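You operate a simulated robot arm through the tools that you are given. There is no shell and no other tool.

The job below is to be done with a simulated robot arm. You get a single attempt, and the scene is never put back.

JOB
Press the butter in the mould with the plunger and stand the mould on the white plate.
Fine: the plunger goes back in its place. Set down upright: mould plunger.

It is judged by the outcome, as a careful person would: the job done as asked, and still so three seconds after it is handed in. It fails if anything else is knocked over, pushed out of place, dropped, spilled or broken.

ROBOT AND FRAMES
A 6-joint arm with a two-finger parallel gripper, fixed in place. Base frame: the origin is on the floor under the middle of its stand, x ahead of it, y to its left, z up; the work surface is at about z = 887. Lengths are in mm, angles in degrees, forces in N, time in s.
With the tool pointing down near the work surface it reaches from about 240 to 640 mm from the base axis. Its first joint turns from -66.0 to 66.0 degrees. Payload 2.7 kg.
Tool frame: the origin (TCP) lies between the finger pads and is the grasp point; the fingertips stand 23 mm ahead of it; z points along the fingers, y is the line along which they close. The gripper opens to 94 mm. The fingers are 38 mm wide and 10 mm thick; the gripper's body (54 by 96 mm) begins 39 mm behind the TCP.
Orientation is that of the tool frame in the base frame, as a unit quaternion [x, y, z, w]. With the fingers straight down and closing along the base's y, the tool's x points along the base's -x, its y along +y and its z along -z.

CONTROLS
- The arm moves only by the tool step_arm. Its argument "targets" is a list of rows, each a list of 7 numbers: the shift along the tool's x, y, z in units of 20 mm (1.0 is 20 mm), then the turn, a rotation vector about the tool's x, y, z in units of 5 degrees (1.0 is 5 degrees), then the gripper command, from -1 (fully open) to 1 (shut), values between in proportion. In form: [[x, y, z, rx, ry, rz, fingers], ...]. A call has 1 to 20 rows; each row shifts and turns the commanded pose from where the row before left it, along the tool's axes as they then stand. A call with a number of a shift or a turn outside -1 to 1 is refused whole. A row lasts 0.2 s, in which the tool goes at most 50 mm and 8.6 degrees; a call with a longer step from one row to the next is refused whole, and so is a gripper value outside its range. Where a pose cannot be reached the arm comes as near as it can. A force on the tool above 40 N (or 10 N above the force at the start of the call, whichever is more), or a blocked arm, ends the call early, and 0.2 s more pass. Each finger travels about 45 mm/s and halts on what it meets, pressing with about 30 N; the grip force reading is that of the motor and also rises with nothing between the fingers. The clock runs only during rows and for 0.2 s after the last one: add rows that do not move to give the fingers time. It gives the time, the measured TCP pose, the force on the tool (base axes), the opening and the grip force at its end, in the units of the frame above (readings bear some noise), with the torque about the TCP (base axes, N m) and any sound that the robot's microphone picked up, and new pictures: "pictures" is both (left out), scene, wrist or none.
- Cameras (640 x 400 px; columns grow to the right, rows downward): "scene" is fixed at [94.6, -456.9, 1398.7]; the picture's right is [0.51, -0.86, 0.00], its down [-0.54, -0.32, -0.78] and it looks along [0.67, 0.39, -0.63] (base axes); focal length 298 px, centre (320, 200). "wrist" rides on the gripper at [86, 16, -75] in the tool frame; the picture's right is [-0.18, 0.98, 0.00], its down [-0.58, -0.11, -0.81] and it looks along [-0.79, -0.15, 0.59] (tool axes); focal length 243 px, centre (320, 200). There is no depth. A picture from a camera that has moved, and an enlarged one, comes with that camera's place and axes in the base frame and with its lens.
- enlarge(camera, box): a new picture of the part [left, top, right, bottom] of that camera's present view, enlarged. The clock stands still meanwhile.
- close_job(): hands the job in; it is judged then, once.

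Places have to be worked out from the pictures, the camera data and where the tool is seen. Open the gripper and draw the arm clear of the work before you hand the job in, unless the task says otherwise.

The tools are called as a command line: name --pt "numbers of a row" for each row, then --argument value for the rest, lists and objects as JSON in quotes. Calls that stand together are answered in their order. step_arm: Moves the arm, as the interface text tells. Its arguments: {"type":"object","properties":{"targets":{"type":"array","items":{"type":"array","items":{"type":"number"}}},"pictures":{"type":"string","enum":["both","scene","wrist","none"]}},"required":["targets"]} The other tools are called the same way: enlarge (camera, box) takes an enlarged picture of a part of a camera's view; close_job () hands the job in.

At the start:

```text
time: 0.0
position: [364.9, -158.6, 1208.9]
ee_rot: [-0.001, 1.0, 0.0, 0.0]
wrist_force: [-0.1, -0.6, 0.7]
wrist_torque: [-0.02, 0.02, -0.01]
gripper_width: 94.1
grip_force: 0.0
```

scene: 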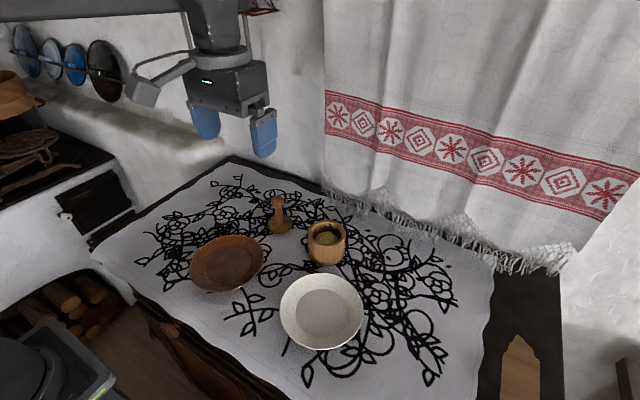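
wrist: 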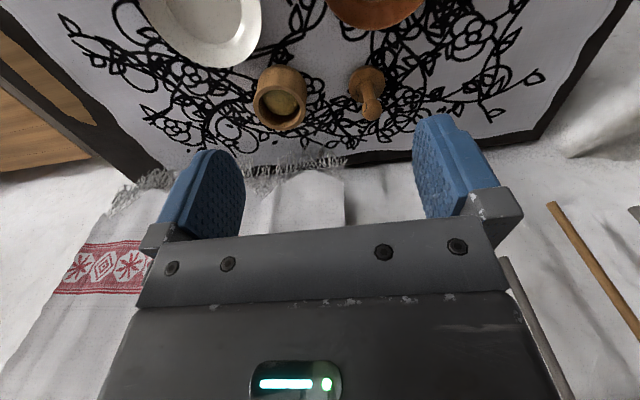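

The pictures show a wooden plunger, a wooden mould with butter, a white plate and a brown dish on the table. I'll look closer before moving.

enlarge --camera "scene" --box '[180, 170, 380, 360]'

enlarge --camera "wrist" --box '[130, 0, 450, 160]'

```text
2.11 times, centred on (280, 265) of scene
camera zoom: at [94.6, -456.9, 1398.7], right [0.51, -0.86, 0.0], down [-0.54, -0.32, -0.78], along [0.67, 0.39, -0.63], focal length 628 px, centre (404, 63)
```

zoom: 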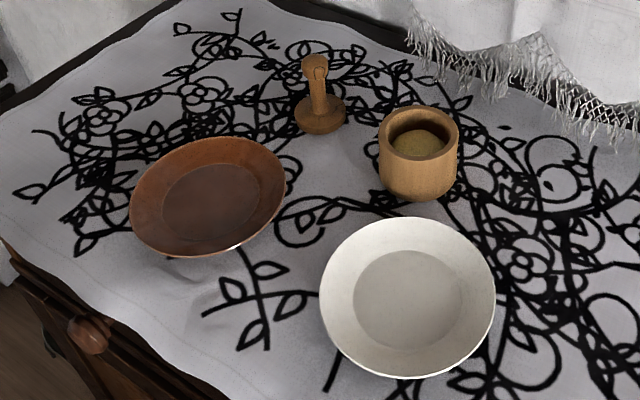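

```text
2.00 times, centred on (290, 80) of wrist
camera zoom: at [278.8, -142.3, 1282.3], right [0.18, 0.98, 0.0], down [0.58, -0.11, 0.81], along [0.79, -0.15, -0.59], focal length 485 px, centre (380, 440)
```

zoom: 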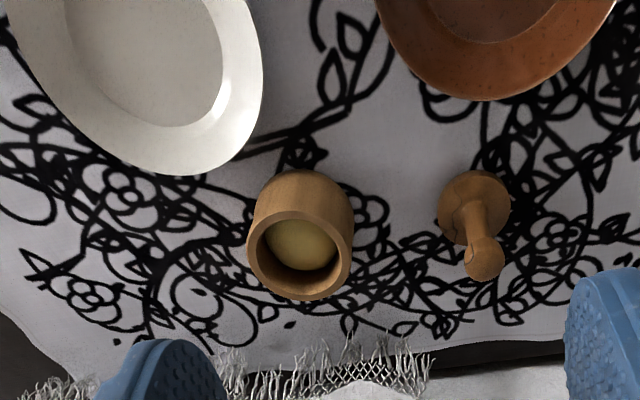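

I place the plunger near (494, -109), about 93 mm tall, the mould near (480, -247), about 66 mm tall and 79 mm across, and the white plate near (352, -310). I'll move to a pose above the plunger with the fingers open to see it closer.

step_arm --pt "-0.92 0.354 0.9 0 0 0 -1" --pt "-0.92 0.354 0.9 0 0 0 -1" --pt "-0.92 0.354 0.9 0 0 0 -1" --pt "-0.92 0.354 0.9 0 0 0 -1" --pt "-0.92 0.354 0.9 0 0 0 -1" --pt "-0.92 0.354 0.9 0 0 0 -1" --pt "-0.92 0.354 0.9 0 0 0 -1" --pt "0 0 0 0 0 0 -1" --pt "0 0 0 0 0 0 -1" --pictures "both"

```text
time: 2.0
position: [493.8, -111.8, 1081.3]
ee_rot: [0.0, 1.0, -0.001, 0.0]
wrist_force: [0.1, -0.1, 0.0]
wrist_torque: [-0.04, 0.01, 0.02]
gripper_width: 93.8
grip_force: 0.1
camera wrist: at [407.0, -95.4, 1155.6], right [0.18, 0.98, 0.0], down [0.58, -0.11, 0.81], along [0.79, -0.15, -0.59], focal length 243 px, centre (320, 200)
```

scene: 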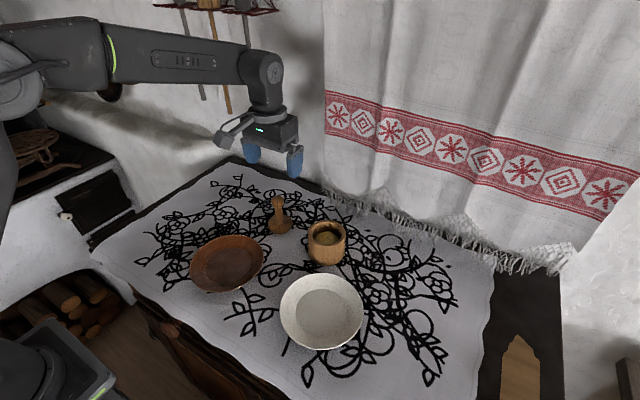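
wrist: 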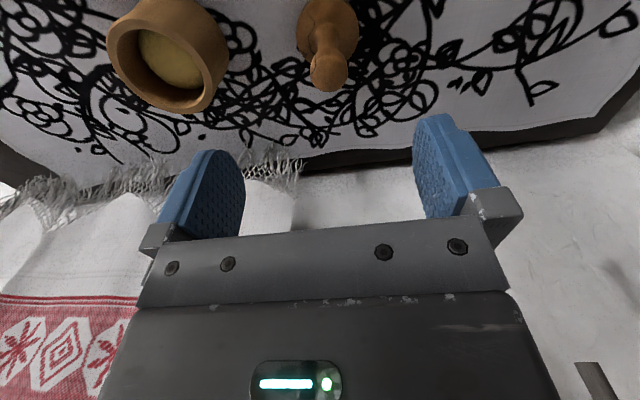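

The gripper is above and slightly behind the plunger. I'll enlarge the wrist view for precise triangulation of the plunger and the mould.

enlarge --camera "wrist" --box '[280, 0, 380, 100]'

enlarge --camera "wrist" --box '[90, 0, 250, 120]'

enlarge --camera "scene" --box '[255, 180, 355, 280]'

```text
4.00 times, centred on (330, 50) of wrist
camera zoom: at [407.0, -95.4, 1155.6], right [0.18, 0.98, 0.0], down [0.58, -0.11, 0.81], along [0.79, -0.15, -0.59], focal length 970 px, centre (280, 800)
```

zoom: 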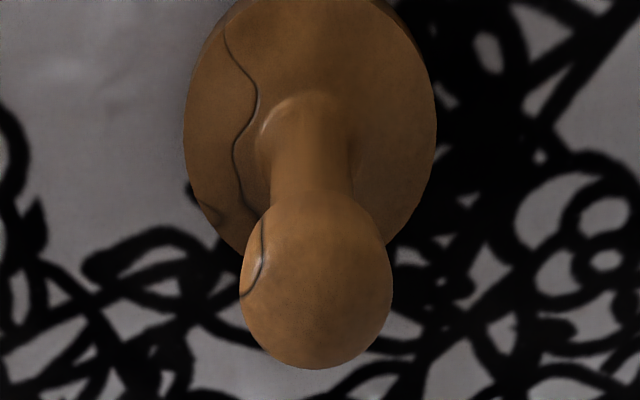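

```text
3.33 times, centred on (170, 60) of wrist
camera zoom: at [407.0, -95.4, 1155.6], right [0.18, 0.98, 0.0], down [0.58, -0.11, 0.81], along [0.79, -0.15, -0.59], focal length 809 px, centre (820, 667)
```

zoom: 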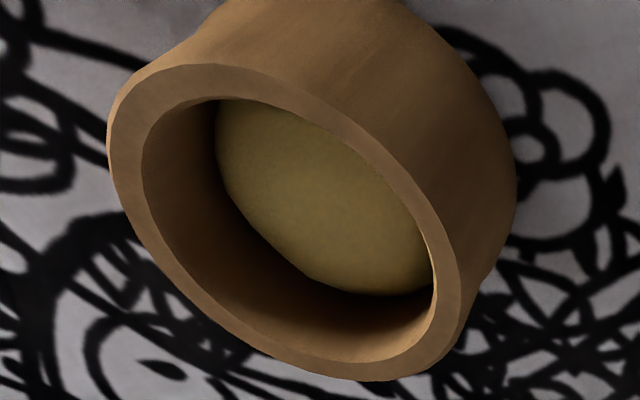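

```text
4.00 times, centred on (305, 230) of scene
camera zoom: at [94.6, -456.9, 1398.7], right [0.51, -0.86, 0.0], down [-0.54, -0.32, -0.78], along [0.67, 0.39, -0.63], focal length 1192 px, centre (380, 80)
```

zoom: 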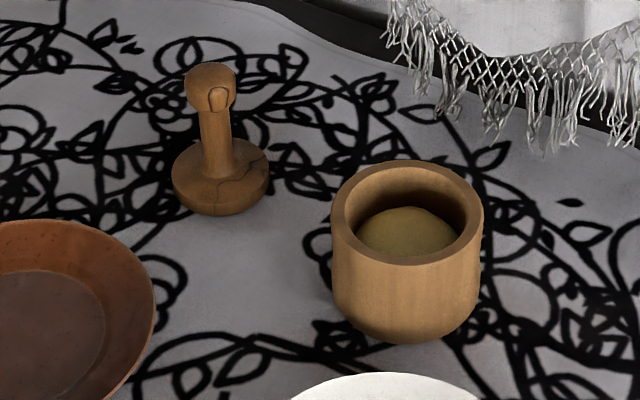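

From both cameras I get the plunger axis near (498, -105.5): base disc about 58 mm across, knob about 29 mm, with the mould bore about 64 mm. I'll lower to just above the knob with the fingers open and check the alignment.

step_arm --pt "-0.1 0.16 0.4 0 0 0 -1" --pt "-0.1 0.16 0.8 0 0 0 -1" --pt "0 0 0.8 0 0 0 -1" --pt "0 0 0.8 0 0 0 -1" --pt "0 0 0.8 0 0 0 -1" --pt "0 0 0.4 0 0 0 -1" --pt "0 0 0 0 0 0 -1" --pictures "both"

```text
time: 3.6
position: [495.4, -101.7, 1000.8]
ee_rot: [0.0, 1.0, 0.0, 0.0]
wrist_force: [0.2, 0.4, -1.5]
wrist_torque: [0.0, -0.04, -0.03]
gripper_width: 94.2
grip_force: 0.0
camera wrist: at [409.8, -86.3, 1074.7], right [0.18, 0.98, 0.0], down [0.58, -0.11, 0.81], along [0.79, -0.15, -0.59], focal length 243 px, centre (320, 200)
```

scene: 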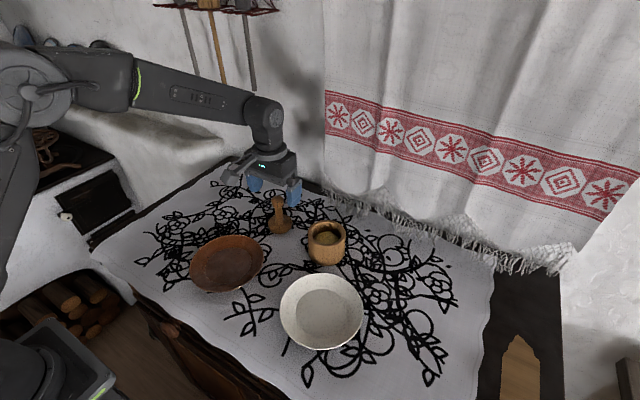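
wrist: 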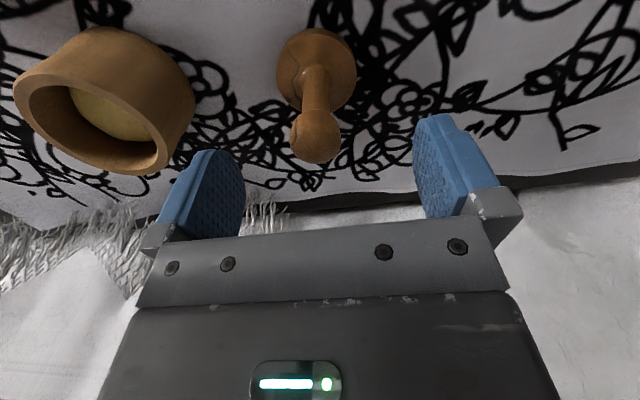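

The knob sits slightly left of the tool axis in the picture (about 3 mm toward -y), and the fore-aft alignment looks right. I'll enlarge it to confirm.

enlarge --camera "wrist" --box '[240, 20, 400, 180]'

enlarge --camera "wrist" --box '[0, 20, 220, 190]'

```text
2.50 times, centred on (320, 100) of wrist
camera zoom: at [409.8, -86.3, 1074.7], right [0.18, 0.98, 0.0], down [0.58, -0.11, 0.81], along [0.79, -0.15, -0.59], focal length 606 px, centre (320, 450)
```

zoom: 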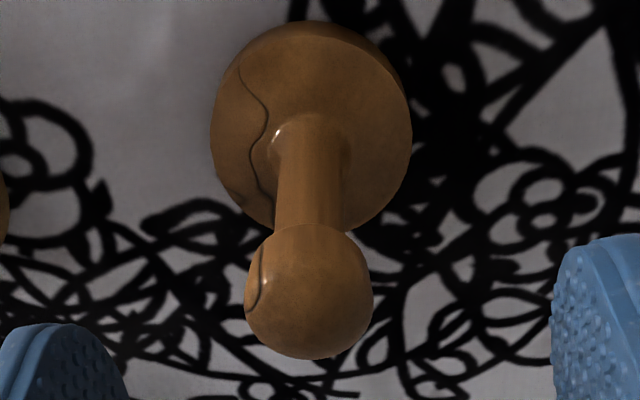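

```text
2.35 times, centred on (110, 105) of wrist
camera zoom: at [409.8, -86.3, 1074.7], right [0.18, 0.98, 0.0], down [0.58, -0.11, 0.81], along [0.79, -0.15, -0.59], focal length 571 px, centre (814, 424)
```

zoom: 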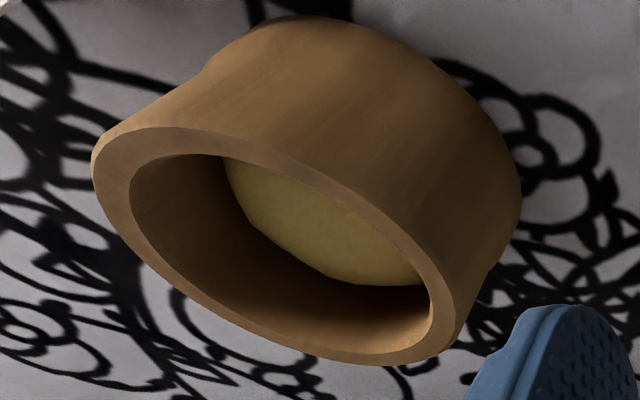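

The plunger axis is about 2.5 mm to -y of the tool axis and centred fore-aft. I'll correct that and lower 40 mm so the knob is between the pads.

step_arm --pt "0 -0.125 0.3 0 0 0 -1" --pt "0 0 0.5 0 0 0 -1" --pt "0 0 0.5 0 0 0 -1" --pt "0 0 0.5 0 0 0 -1" --pt "0 0 0.2 0 0 0 -1" --pt "0 0 0 0 0 0 -1" --pictures "both"

```text
time: 5.0
position: [497.9, -106.1, 961.3]
ee_rot: [0.0, 1.0, -0.001, 0.001]
wrist_force: [0.4, 0.1, -0.1]
wrist_torque: [0.0, 0.01, -0.01]
gripper_width: 94.0
grip_force: 0.1
camera wrist: at [411.1, -89.0, 1036.7], right [0.18, 0.98, 0.0], down [0.58, -0.11, 0.81], along [0.79, -0.15, -0.59], focal length 243 px, centre (320, 200)
```

scene: 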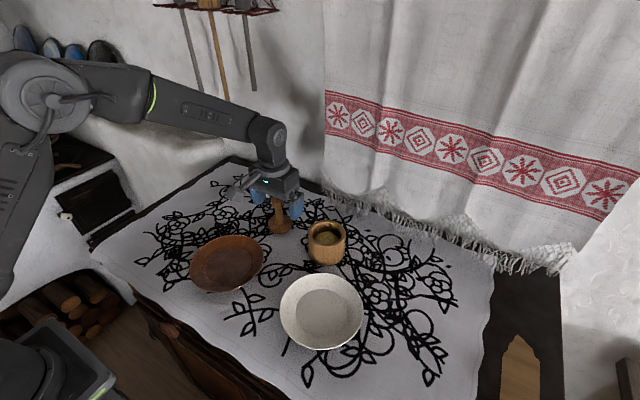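
wrist: 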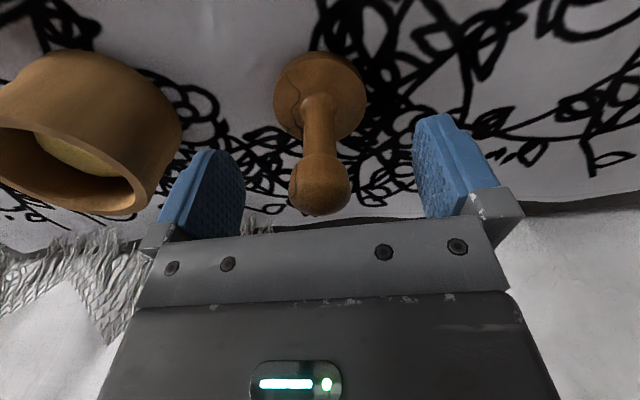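

enlarge --camera "wrist" --box '[180, 30, 500, 230]'

enlarge --camera "scene" --box '[230, 160, 330, 250]'

```text
2.00 times, centred on (340, 130) of wrist
camera zoom: at [411.1, -89.0, 1036.7], right [0.18, 0.98, 0.0], down [0.58, -0.11, 0.81], along [0.79, -0.15, -0.59], focal length 485 px, centre (280, 340)
```

zoom: 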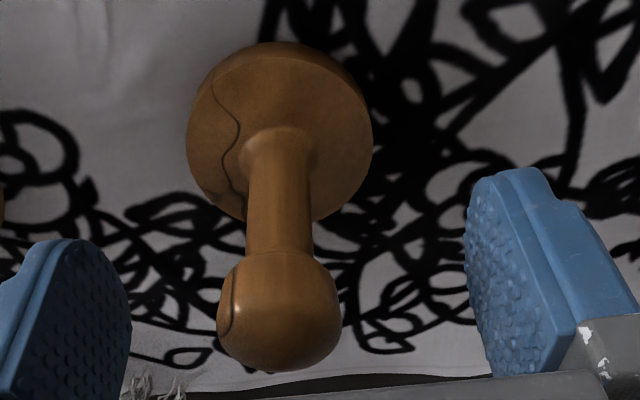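

```text
4.44 times, centred on (280, 205) of scene
camera zoom: at [94.6, -456.9, 1398.7], right [0.51, -0.86, 0.0], down [-0.54, -0.32, -0.78], along [0.67, 0.39, -0.63], focal length 1325 px, centre (498, 178)
```

zoom: 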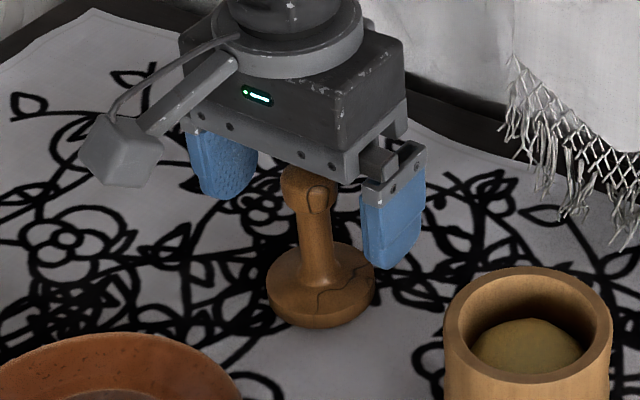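

The knob is centred between the pads (column 320) and at TCP height. I'll close most of the way first, to about 36 mm, and check the symmetry before gripping.

step_arm --pt "0 0 0 0 0 0 -0.4" --pt "0 0 0 0 0 0 -0.1" --pt "0 0 0 0 0 0 0.1" --pt "0 0 0 0 0 0 0.22" --pt "0 0 0 0 0 0 0.22" --pt "0 0 0 0 0 0 0.22" --pictures "wrist"

enlarge --camera "wrist" --box '[240, 80, 400, 240]'

```text
time: 6.4
position: [497.4, -105.7, 962.0]
ee_rot: [0.001, 1.0, 0.0, 0.0]
wrist_force: [1.2, -0.4, 0.9]
wrist_torque: [0.0, 0.0, 0.02]
gripper_width: 36.6
grip_force: 0.0
camera wrist: at [411.0, -89.0, 1036.8], right [0.18, 0.98, 0.0], down [0.58, -0.11, 0.81], along [0.79, -0.15, -0.59], focal length 243 px, centre (320, 200)
```

wrist: 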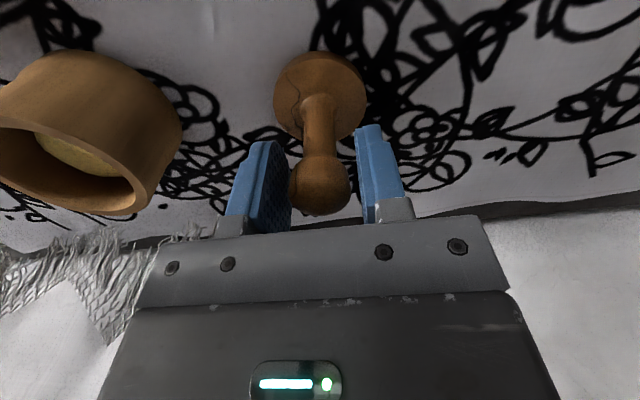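

```text
2.50 times, centred on (320, 160) of wrist
camera zoom: at [411.0, -89.0, 1036.8], right [0.18, 0.98, 0.0], down [0.58, -0.11, 0.81], along [0.79, -0.15, -0.59], focal length 606 px, centre (320, 300)
```

zoom: 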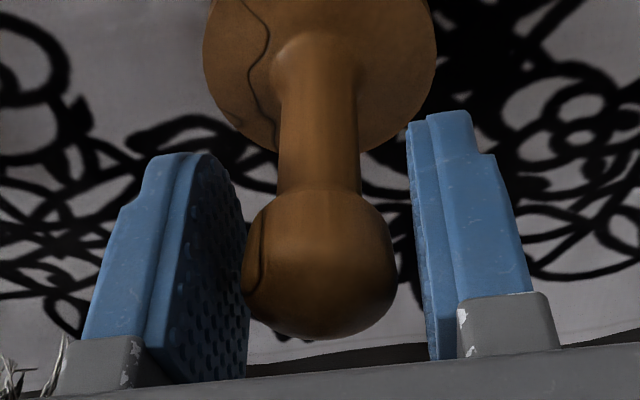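

The knob centre is still on the tool axis. Now I close fully on it, without moving the arm.

step_arm --pt "0 0 0 0 0 0 0.3" --pt "0 0 0 0 0 0 0.36" --pt "0 0 0 0 0 0 0.45" --pt "0 0 0 0 0 0 1" --pt "0 0 0 0 0 0 1" --pt "0 0 0 0 0 0 1" --pictures "both"

enlarge --camera "wrist" --box '[240, 40, 400, 240]'

```text
time: 7.8
position: [497.4, -105.0, 962.5]
ee_rot: [0.0, 1.0, 0.0, 0.0]
wrist_force: [-0.3, 0.2, 0.3]
wrist_torque: [-0.01, -0.01, 0.01]
gripper_width: 28.7
grip_force: 29.4
camera wrist: at [411.0, -89.0, 1036.8], right [0.18, 0.98, 0.0], down [0.58, -0.11, 0.81], along [0.79, -0.15, -0.59], focal length 243 px, centre (320, 200)
```

scene: 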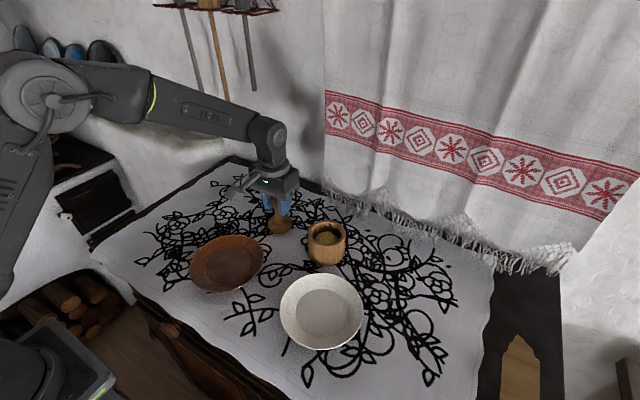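
wrist: 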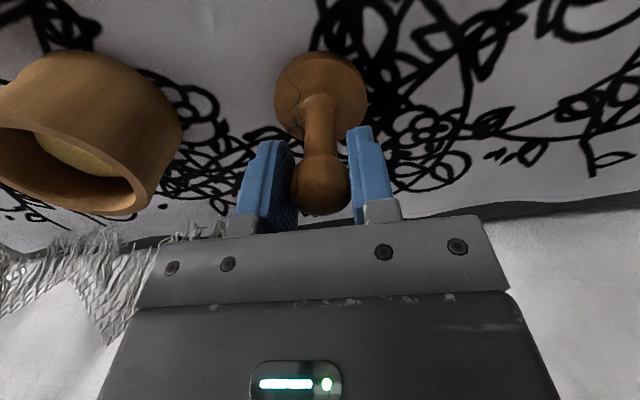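

```text
2.00 times, centred on (320, 140) of wrist
camera zoom: at [411.0, -89.0, 1036.8], right [0.18, 0.98, 0.0], down [0.58, -0.11, 0.81], along [0.79, -0.15, -0.59], focal length 485 px, centre (320, 320)
```

zoom: 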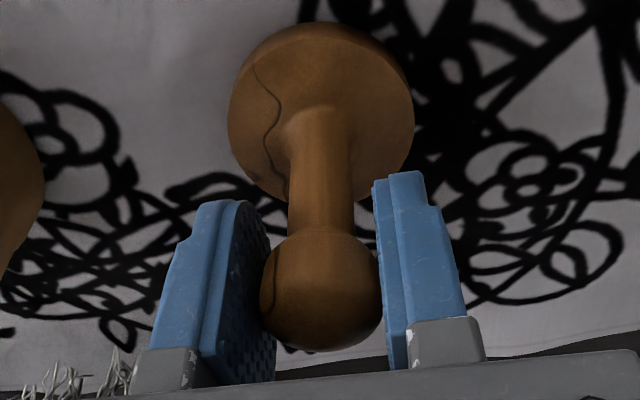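

The plunger is gripped (28.7 mm, 29 N) with the TCP at (497, -105, 962), and I'll return it to that spot later. Now I lift it straight up.

step_arm --pt "0 0 -0.2 0 0 0 1" --pt "0 0 -0.4 0 0 0 1" --pt "0 0 -0.6 0 0 0 1" --pt "0 0 -0.6 0 0 0 1" --pt "0 0 -0.8 0 0 0 1" --pt "0 0 -0.8 0 0 0 1" --pt "0 0 -0.6 0 0 0 1" --pt "0 0 -0.5 0 0 0 1" --pt "0 0 0 0 0 0 1" --pt "0 0 0 0 0 0 1" --pictures "both"

```text
time: 10.0
position: [498.9, -104.7, 1052.2]
ee_rot: [0.0, 1.0, 0.001, 0.001]
wrist_force: [0.4, 0.7, 0.0]
wrist_torque: [-0.04, 0.05, -0.01]
gripper_width: 29.1
grip_force: 30.1
camera wrist: at [411.3, -88.1, 1126.8], right [0.18, 0.98, 0.0], down [0.58, -0.11, 0.81], along [0.79, -0.15, -0.59], focal length 243 px, centre (320, 200)
```

scene: 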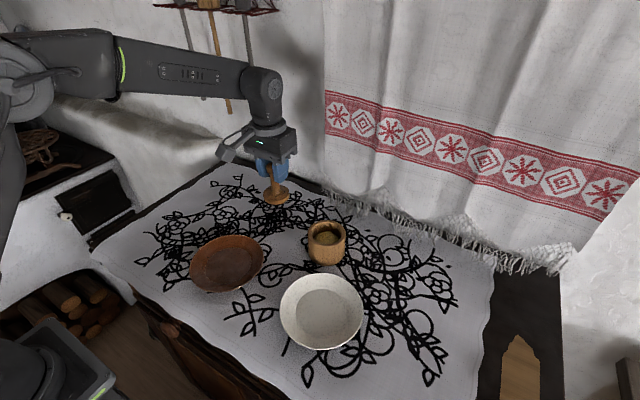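
wrist: 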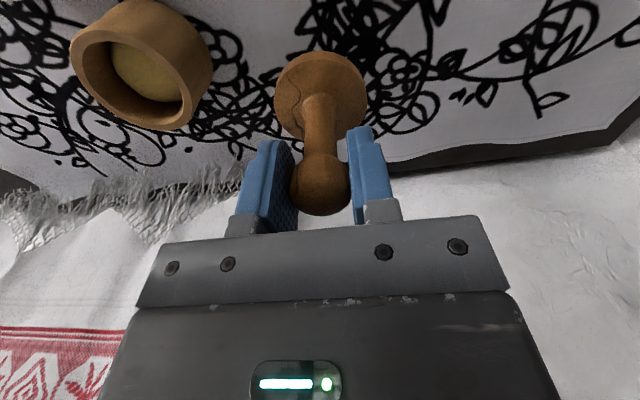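

The plunger is hanging upright, its bottom about 24 mm above the mould's rim height. I'll carry it sideways to above the mould, near (480, -242).

step_arm --pt "0.05 -0.3 0 0 0 0 1" --pt "0.08 -0.5 0 0 0 0 1" --pt "0.09 -0.7 0 0 0 0 1" --pt "0.09 -0.7 0 0 0 0 1" --pt "0.09 -0.7 0 0 0 0 1" --pt "0.09 -0.7 0 0 0 0 1" --pt "0.09 -0.7 0 0 0 0 1" --pt "0.09 -0.7 0 0 0 0 1" --pt "0.08 -0.7 0 0 0 0 1" --pt "0.07 -0.6 0 0 0 0 1" --pt "0.03 -0.4 0 0 0 0 1" --pt "0.02 -0.2 0 0 0 0 1" --pt "0 0 0 0 0 0 1" --pt "0 0 0 0 0 0 1" --pt "0 0 0 0 0 0 1" --pictures "both"

enlarge --camera "wrist" --box '[200, 0, 440, 150]'

enlarge --camera "scene" --box '[270, 170, 390, 280]'

```text
time: 13.2
position: [479.7, -244.7, 1053.4]
ee_rot: [-0.001, 1.0, -0.001, 0.0]
wrist_force: [0.3, -0.3, -1.2]
wrist_torque: [-0.01, -0.03, 0.01]
gripper_width: 29.1
grip_force: 29.8
camera wrist: at [394.0, -228.1, 1127.4], right [0.18, 0.98, 0.0], down [0.58, -0.11, 0.81], along [0.79, -0.15, -0.59], focal length 243 px, centre (320, 200)
```

scene: 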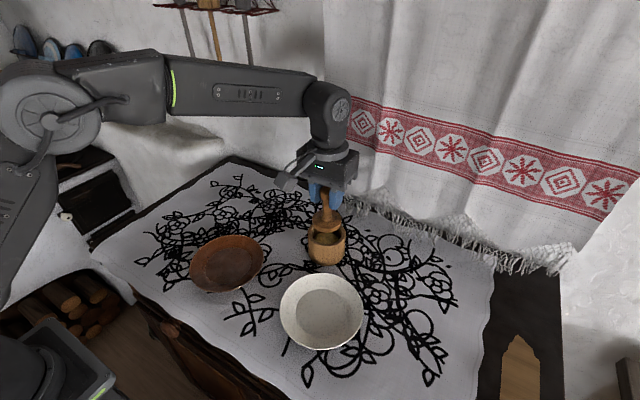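
wrist: 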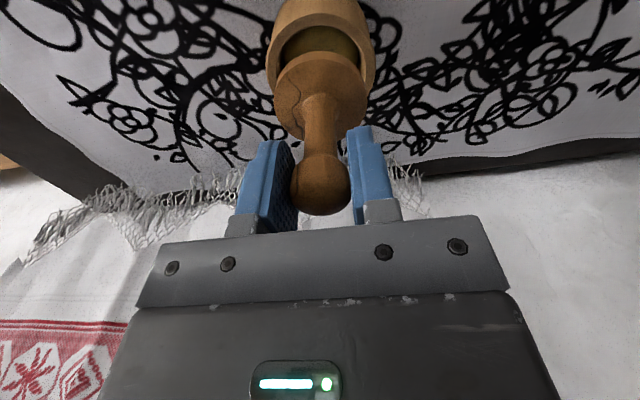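

```text
2.67 times, centred on (320, 75) of wrist
camera zoom: at [394.0, -228.1, 1127.4], right [0.18, 0.98, 0.0], down [0.58, -0.11, 0.81], along [0.79, -0.15, -0.59], focal length 647 px, centre (320, 533)
```

zoom: 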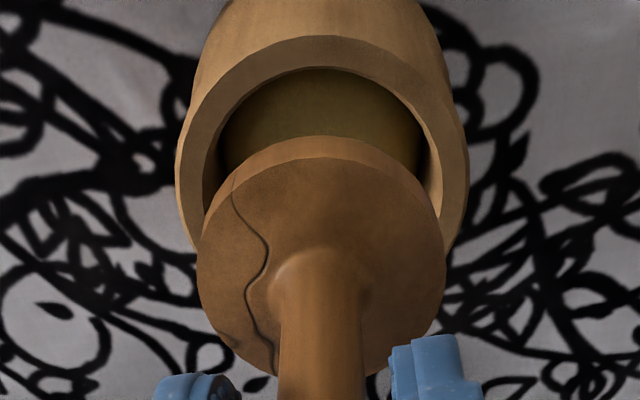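

```text
3.64 times, centred on (330, 225) of scene
camera zoom: at [94.6, -456.9, 1398.7], right [0.51, -0.86, 0.0], down [-0.54, -0.32, -0.78], along [0.67, 0.39, -0.63], focal length 1084 px, centre (284, 109)
```

zoom: 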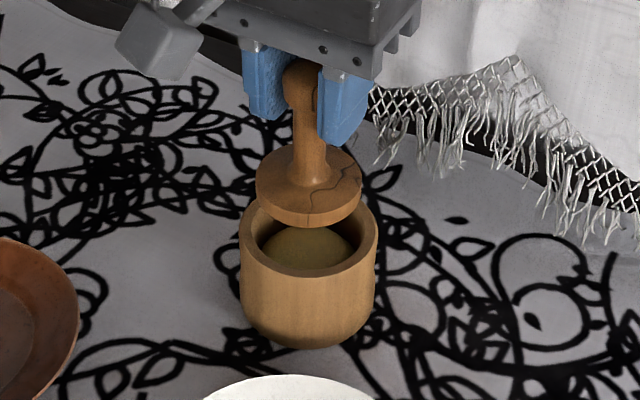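

The disc and the mould bore are nearly coaxial; combining both views, the mould is about 1.4 mm further in +x. I'll shift by that and lower to just above the rim to check.

step_arm --pt "-0.07 0.005 0 0 0 0 1" --pt "0 0 0.3 0 0 0 1" --pt "0 0 0.3 0 0 0 1" --pt "0 0 0.3 0 0 0 1" --pt "0 0 0 0 0 0 1" --pt "0 0 0 0 0 0 1" --pictures "both"

enlarge --camera "wrist" --box '[220, 0, 420, 150]'

enlarge --camera "scene" --box '[285, 190, 365, 270]'

```text
time: 14.6
position: [482.9, -242.4, 1033.2]
ee_rot: [0.0, 1.0, 0.0, 0.0]
wrist_force: [-0.2, -0.6, -0.6]
wrist_torque: [-0.03, 0.0, 0.02]
gripper_width: 29.1
grip_force: 29.8
camera wrist: at [395.8, -226.5, 1107.8], right [0.18, 0.98, 0.0], down [0.58, -0.11, 0.81], along [0.79, -0.15, -0.59], focal length 243 px, centre (320, 200)
```

scene: 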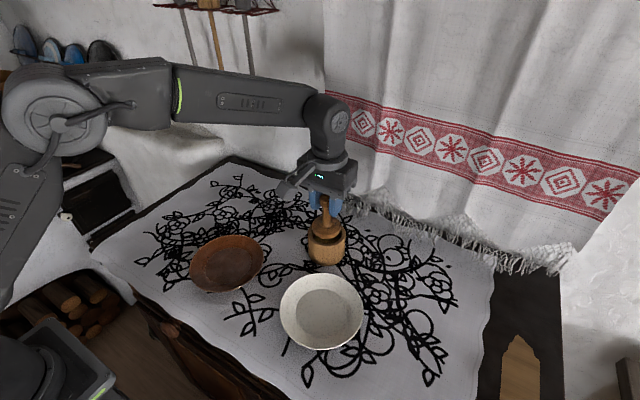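
wrist: 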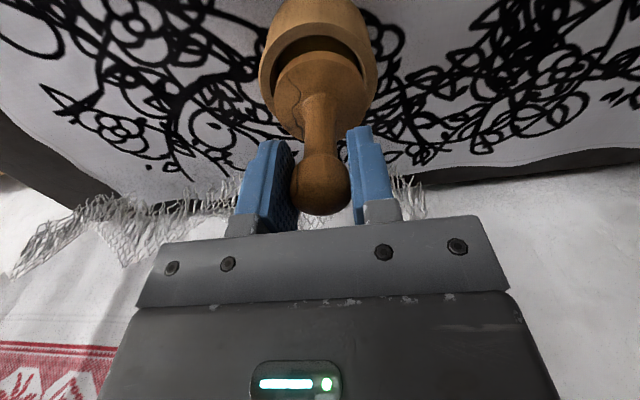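

```text
2.67 times, centred on (320, 75) of wrist
camera zoom: at [395.8, -226.5, 1107.8], right [0.18, 0.98, 0.0], down [0.58, -0.11, 0.81], along [0.79, -0.15, -0.59], focal length 647 px, centre (320, 533)
```

zoom: 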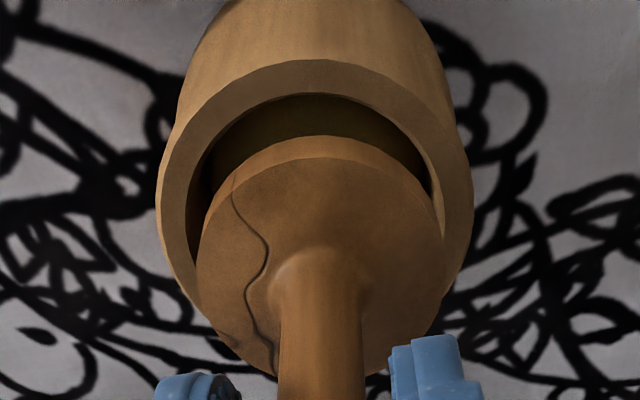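

```text
5.00 times, centred on (325, 230) of scene
camera zoom: at [94.6, -456.9, 1398.7], right [0.51, -0.86, 0.0], down [-0.54, -0.32, -0.78], along [0.67, 0.39, -0.63], focal length 1490 px, centre (295, 50)
```

zoom: 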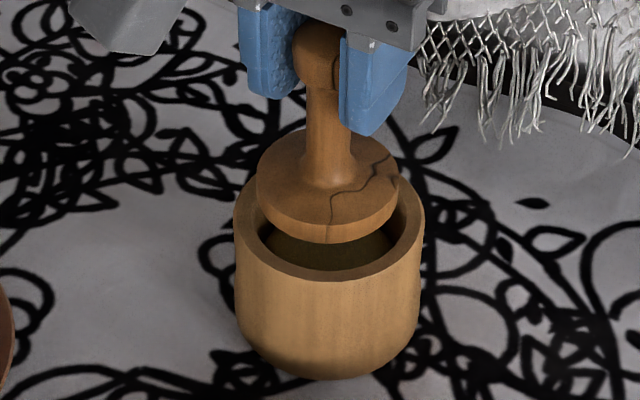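

The tool has settled at about (481.8, -242.5); the two views put the mould centre at about (481, -244). I'll make that small correction, let it settle, and look again before descending.

step_arm --pt "0.04 -0.075 0 0 0 0 1" --pt "0 0 0 0 0 0 1" --pt "0 0 0 0 0 0 1" --pt "0 0 0 0 0 0 1" --pictures "wrist"

enlarge --camera "wrist" --box '[250, 0, 390, 140]'

enlarge --camera "scene" --box '[295, 200, 355, 260]'

```text
time: 15.6
position: [481.4, -243.6, 1032.8]
ee_rot: [0.0, 1.0, 0.0, 0.0]
wrist_force: [0.0, 0.2, -0.7]
wrist_torque: [0.02, 0.02, 0.0]
gripper_width: 29.4
grip_force: 30.1
camera wrist: at [394.8, -228.3, 1108.5], right [0.18, 0.98, 0.0], down [0.58, -0.11, 0.81], along [0.79, -0.15, -0.59], focal length 243 px, centre (320, 200)
```

wrist: 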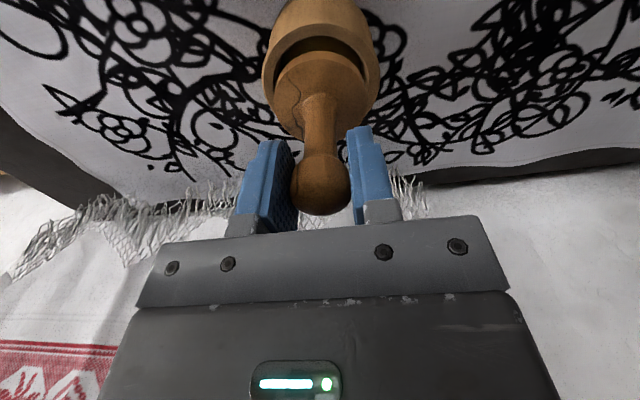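

```text
2.86 times, centred on (320, 70) of wrist
camera zoom: at [394.8, -228.3, 1108.5], right [0.18, 0.98, 0.0], down [0.58, -0.11, 0.81], along [0.79, -0.15, -0.59], focal length 693 px, centre (320, 571)
```

zoom: 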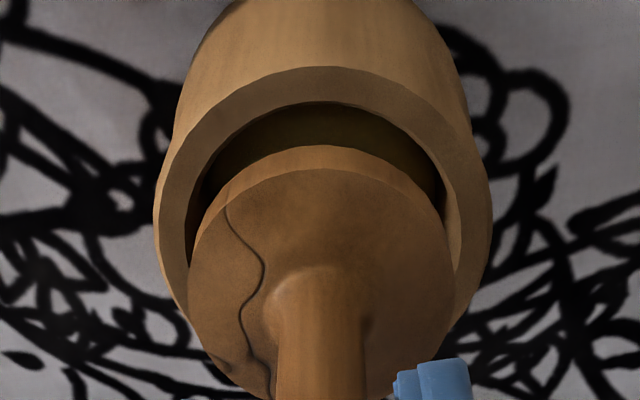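

```text
6.67 times, centred on (325, 230) of scene
camera zoom: at [94.6, -456.9, 1398.7], right [0.51, -0.86, 0.0], down [-0.54, -0.32, -0.78], along [0.67, 0.39, -0.63], focal length 1987 px, centre (287, 0)
```

zoom: 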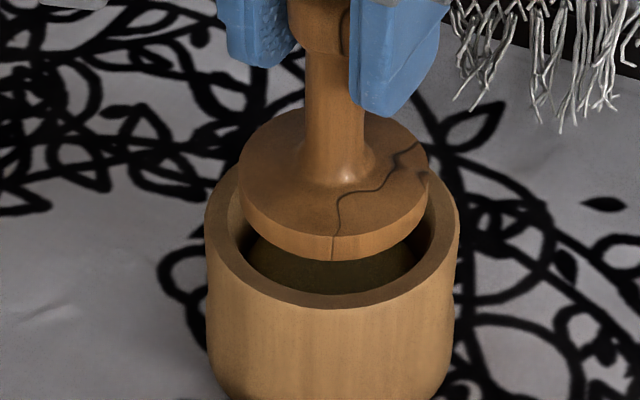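

The disc is now concentric with the bore within about 0.4 mm in both views. I'll descend slowly 18 mm into the bore, stopping short of the butter.

step_arm --pt "0 0 0.15 0 0 0 1" --pt "0 0 0.15 0 0 0 1" --pt "0 0 0.15 0 0 0 1" --pt "0 0 0.15 0 0 0 1" --pt "0 0 0.15 0 0 0 1" --pt "0 0 0.15 0 0 0 1" --pt "0 0 0 0 0 0 1" --pictures "both"

enlarge --camera "wrist" --box '[250, 0, 390, 140]'

enlarge --camera "scene" --box '[295, 200, 355, 260]'

```text
time: 17.2
position: [481.3, -244.2, 1015.8]
ee_rot: [0.0, 1.0, 0.0, 0.0]
wrist_force: [0.0, -0.3, -0.5]
wrist_torque: [-0.03, 0.0, -0.01]
gripper_width: 29.3
grip_force: 30.1
camera wrist: at [395.1, -228.6, 1090.5], right [0.18, 0.98, 0.0], down [0.58, -0.11, 0.81], along [0.79, -0.15, -0.59], focal length 243 px, centre (320, 200)
```

scene: 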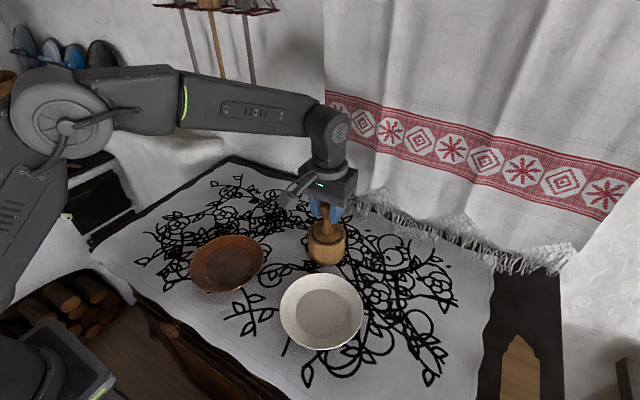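
wrist: 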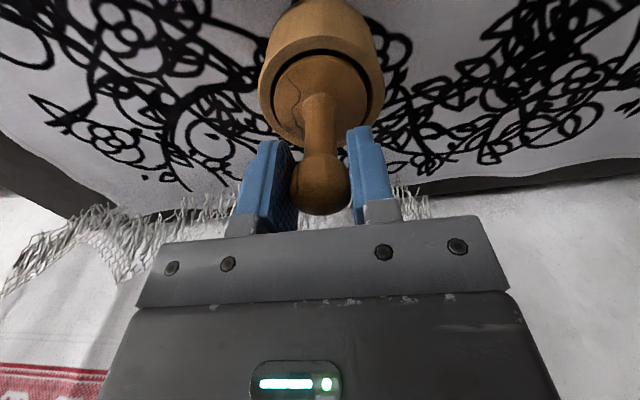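

```text
2.86 times, centred on (320, 70) of wrist
camera zoom: at [395.1, -228.6, 1090.5], right [0.18, 0.98, 0.0], down [0.58, -0.11, 0.81], along [0.79, -0.15, -0.59], focal length 693 px, centre (320, 571)
```

zoom: 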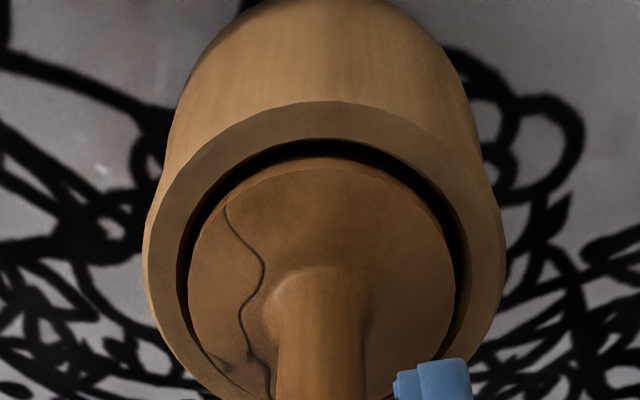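

```text
6.67 times, centred on (325, 230) of scene
camera zoom: at [94.6, -456.9, 1398.7], right [0.51, -0.86, 0.0], down [-0.54, -0.32, -0.78], along [0.67, 0.39, -0.63], focal length 1987 px, centre (287, 0)
```

zoom: 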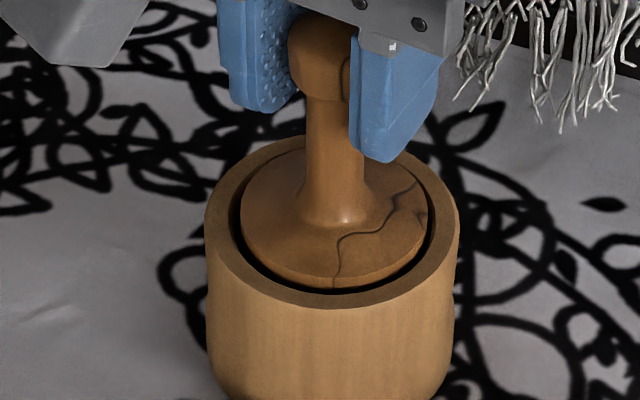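

The disc has entered the bore with an even gap all round and no contact force. I'll continue down slowly and watch the force for butter contact.

step_arm --pt "0 0 0.1 0 0 0 1" --pt "0 0 0.1 0 0 0 1" --pt "0 0 0.1 0 0 0 1" --pt "0 0 0.1 0 0 0 1" --pt "0 0 0 0 0 0 1" --pictures "none"

```text
time: 18.4
position: [480.1, -243.4, 1007.5]
ee_rot: [0.0, 1.0, 0.0, 0.0]
wrist_force: [0.0, 0.6, -0.5]
wrist_torque: [0.02, 0.03, 0.0]
gripper_width: 29.1
grip_force: 29.9
```

Still no contact at TCP z ≈ 1007 (plunger bottom about 932). I'll go on down in small steps.

step_arm --pt "0 0 0.1 0 0 0 1" --pt "0 0 0.1 0 0 0 1" --pt "0 0 0.1 0 0 0 1" --pt "0 0 0 0 0 0 1" --pictures "none"

```text
time: 19.4
position: [481.4, -244.4, 1000.2]
ee_rot: [0.0, 1.0, 0.0, 0.0]
wrist_force: [0.2, 0.6, -0.3]
wrist_torque: [0.03, -0.01, -0.01]
gripper_width: 29.4
grip_force: 30.1
```

step_arm --pt "0 0 0.1 0 0 0 1" --pt "0 0 0.1 0 0 0 1" --pt "0 0 0 0 0 0 1" --pictures "both"

enlarge --camera "scene" --box '[295, 190, 365, 270]'

enlarge --camera "wrist" --box '[250, 20, 390, 160]'

```text
time: 20.2
position: [482.0, -244.7, 997.6]
ee_rot: [0.0, 1.0, 0.0, 0.0]
wrist_force: [-0.2, -0.6, -1.2]
wrist_torque: [-0.01, 0.01, 0.04]
gripper_width: 29.2
grip_force: 29.7
camera wrist: at [394.6, -228.3, 1071.3], right [0.18, 0.98, 0.0], down [0.58, -0.11, 0.81], along [0.79, -0.15, -0.59], focal length 243 px, centre (320, 200)
```

scene: 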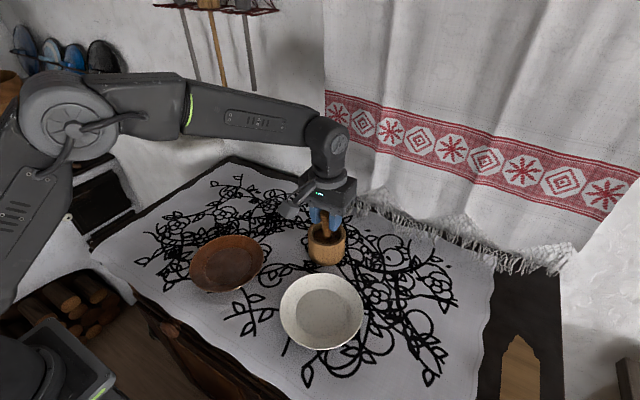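
wrist: 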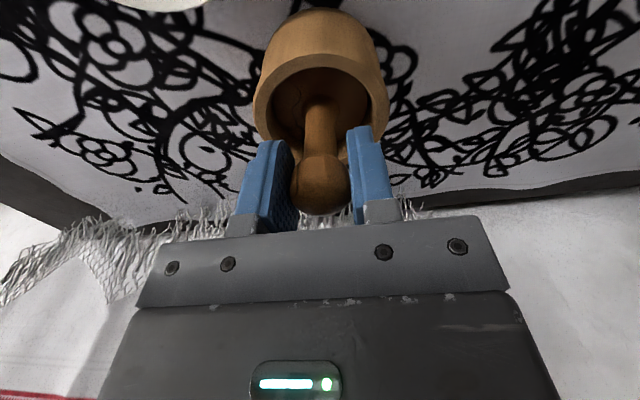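

```text
5.00 times, centred on (330, 230) of scene
camera zoom: at [94.6, -456.9, 1398.7], right [0.51, -0.86, 0.0], down [-0.54, -0.32, -0.78], along [0.67, 0.39, -0.63], focal length 1490 px, centre (270, 50)
```

zoom: 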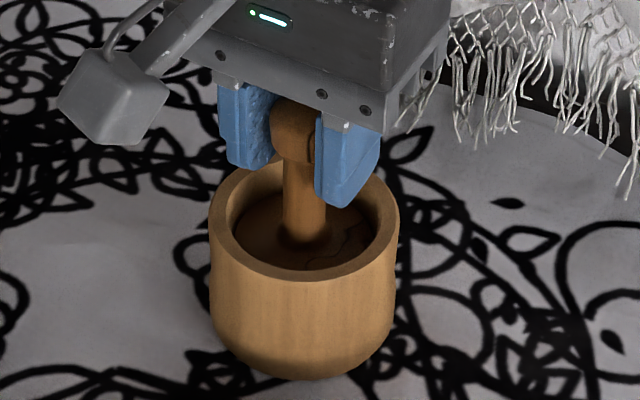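

```text
2.86 times, centred on (320, 90) of wrist
camera zoom: at [394.6, -228.3, 1071.3], right [0.18, 0.98, 0.0], down [0.58, -0.11, 0.81], along [0.79, -0.15, -0.59], focal length 693 px, centre (320, 514)
```

zoom: 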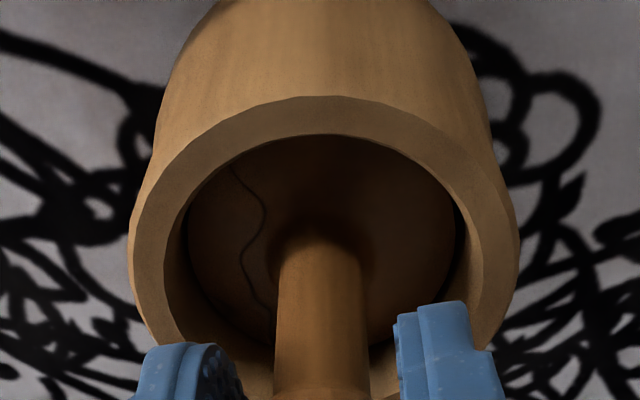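

The plunger bottom is about 921 mm, roughly 31 mm below the rim, with no clear force yet. The fingertips still clear the rim by about 20 mm, so I continue in 2 mm steps.

step_arm --pt "0 0 0.1 0 0 0 1" --pt "0 0 0.1 0 0 0 1" --pt "0 0 0 0 0 0 1" --pictures "none"

```text
time: 21.0
position: [481.9, -244.3, 993.1]
ee_rot: [0.0, 1.0, 0.0, 0.001]
wrist_force: [0.4, 0.2, -0.2]
wrist_torque: [0.01, -0.01, 0.0]
gripper_width: 28.9
grip_force: 30.0
```

step_arm --pt "0 0 0.1 0 0 0 1" --pt "0 0 0.1 0 0 0 1" --pt "0 0 0 0 0 0 1" --pictures "none"

```text
time: 21.8
position: [481.6, -243.7, 991.0]
ee_rot: [0.0, 1.0, 0.0, -0.001]
wrist_force: [0.4, 0.1, -0.2]
wrist_torque: [-0.02, -0.01, -0.01]
gripper_width: 29.1
grip_force: 29.8
```

No force yet, but let me take a picture with the next small step to see whether the plunger is slipping or touching.

step_arm --pt "0 0 0.1 0 0 0 1" --pt "0 0 0 0 0 0 1" --pictures "both"

enlarge --camera "scene" --box '[295, 190, 365, 270]'

enlarge --camera "wrist" --box '[250, 20, 390, 220]'

```text
time: 22.4
position: [481.4, -244.1, 989.3]
ee_rot: [0.0, 1.0, 0.0, 0.0]
wrist_force: [-0.8, 0.5, 0.8]
wrist_torque: [0.07, 0.03, 0.01]
gripper_width: 29.1
grip_force: 30.2
camera wrist: at [395.3, -227.9, 1062.8], right [0.18, 0.98, 0.0], down [0.58, -0.11, 0.81], along [0.79, -0.15, -0.59], focal length 243 px, centre (320, 200)
```

scene: 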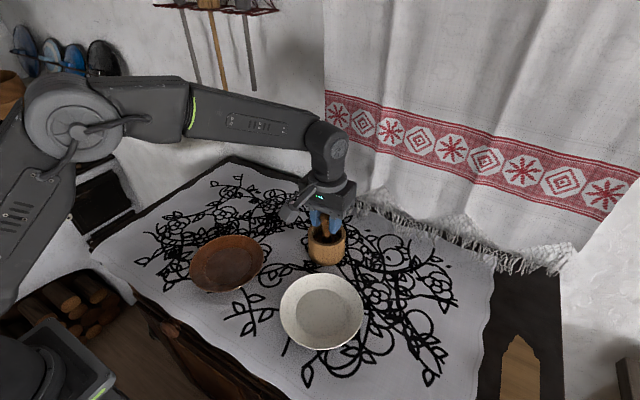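
wrist: 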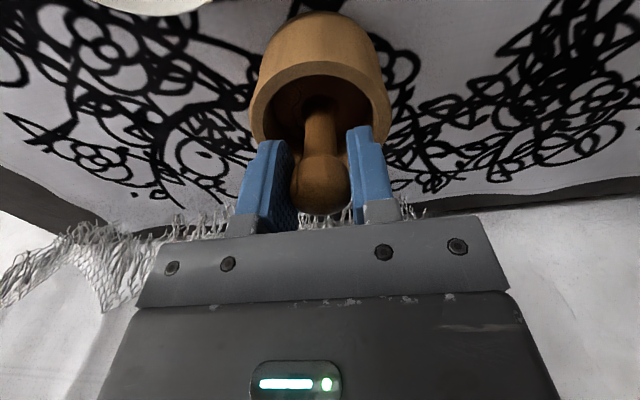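

```text
5.00 times, centred on (330, 230) of scene
camera zoom: at [94.6, -456.9, 1398.7], right [0.51, -0.86, 0.0], down [-0.54, -0.32, -0.78], along [0.67, 0.39, -0.63], focal length 1490 px, centre (270, 50)
```

zoom: 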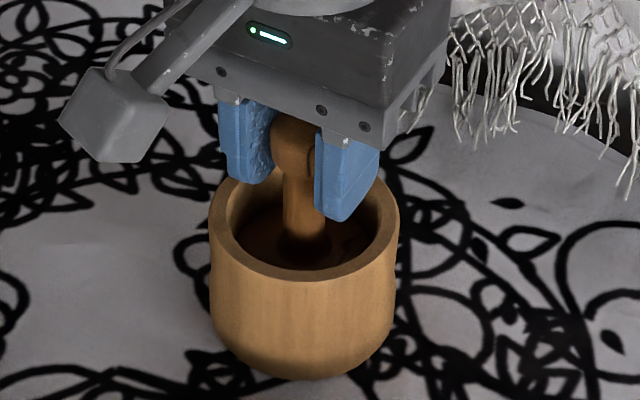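

```text
2.00 times, centred on (320, 120) of wrist
camera zoom: at [395.3, -227.9, 1062.8], right [0.18, 0.98, 0.0], down [0.58, -0.11, 0.81], along [0.79, -0.15, -0.59], focal length 485 px, centre (320, 360)
```

zoom: 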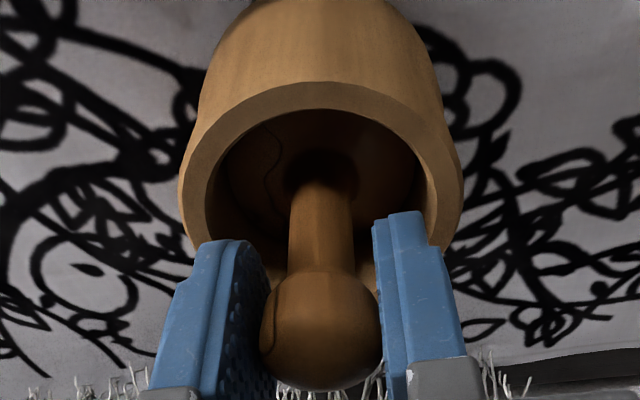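

The plunger bottom is at about 913 mm now, and a hint of force (+0.8 N, 0.07 N m) suggests first contact. The fingertips are 11 mm above the rim, so I'll go on with 1–2 mm steps.

step_arm --pt "0 0 0.1 0 0 0 1" --pt "0 0 0 0 0 0 1" --pictures "none"

```text
time: 23.0
position: [481.3, -243.2, 988.5]
ee_rot: [0.0, 1.0, -0.001, 0.002]
wrist_force: [-1.6, 0.7, 13.7]
wrist_torque: [0.2, 0.18, 0.02]
gripper_width: 29.1
grip_force: 30.1
```

Contact: 13.7 N upward, so the butter surface is at about 912 mm. I'll press 1 mm further and hold to see how it yields.

step_arm --pt "0 0 0.05 0 0 0 1" --pt "0 0 0 0 0 0 1" --pt "0 0 0 0 0 0 1" --pictures "none"

```text
time: 23.8
position: [482.1, -243.4, 988.2]
ee_rot: [-0.001, 1.0, -0.002, 0.001]
wrist_force: [-2.8, 1.3, 26.2]
wrist_torque: [0.32, 0.25, 0.05]
gripper_width: 29.3
grip_force: 30.3
```

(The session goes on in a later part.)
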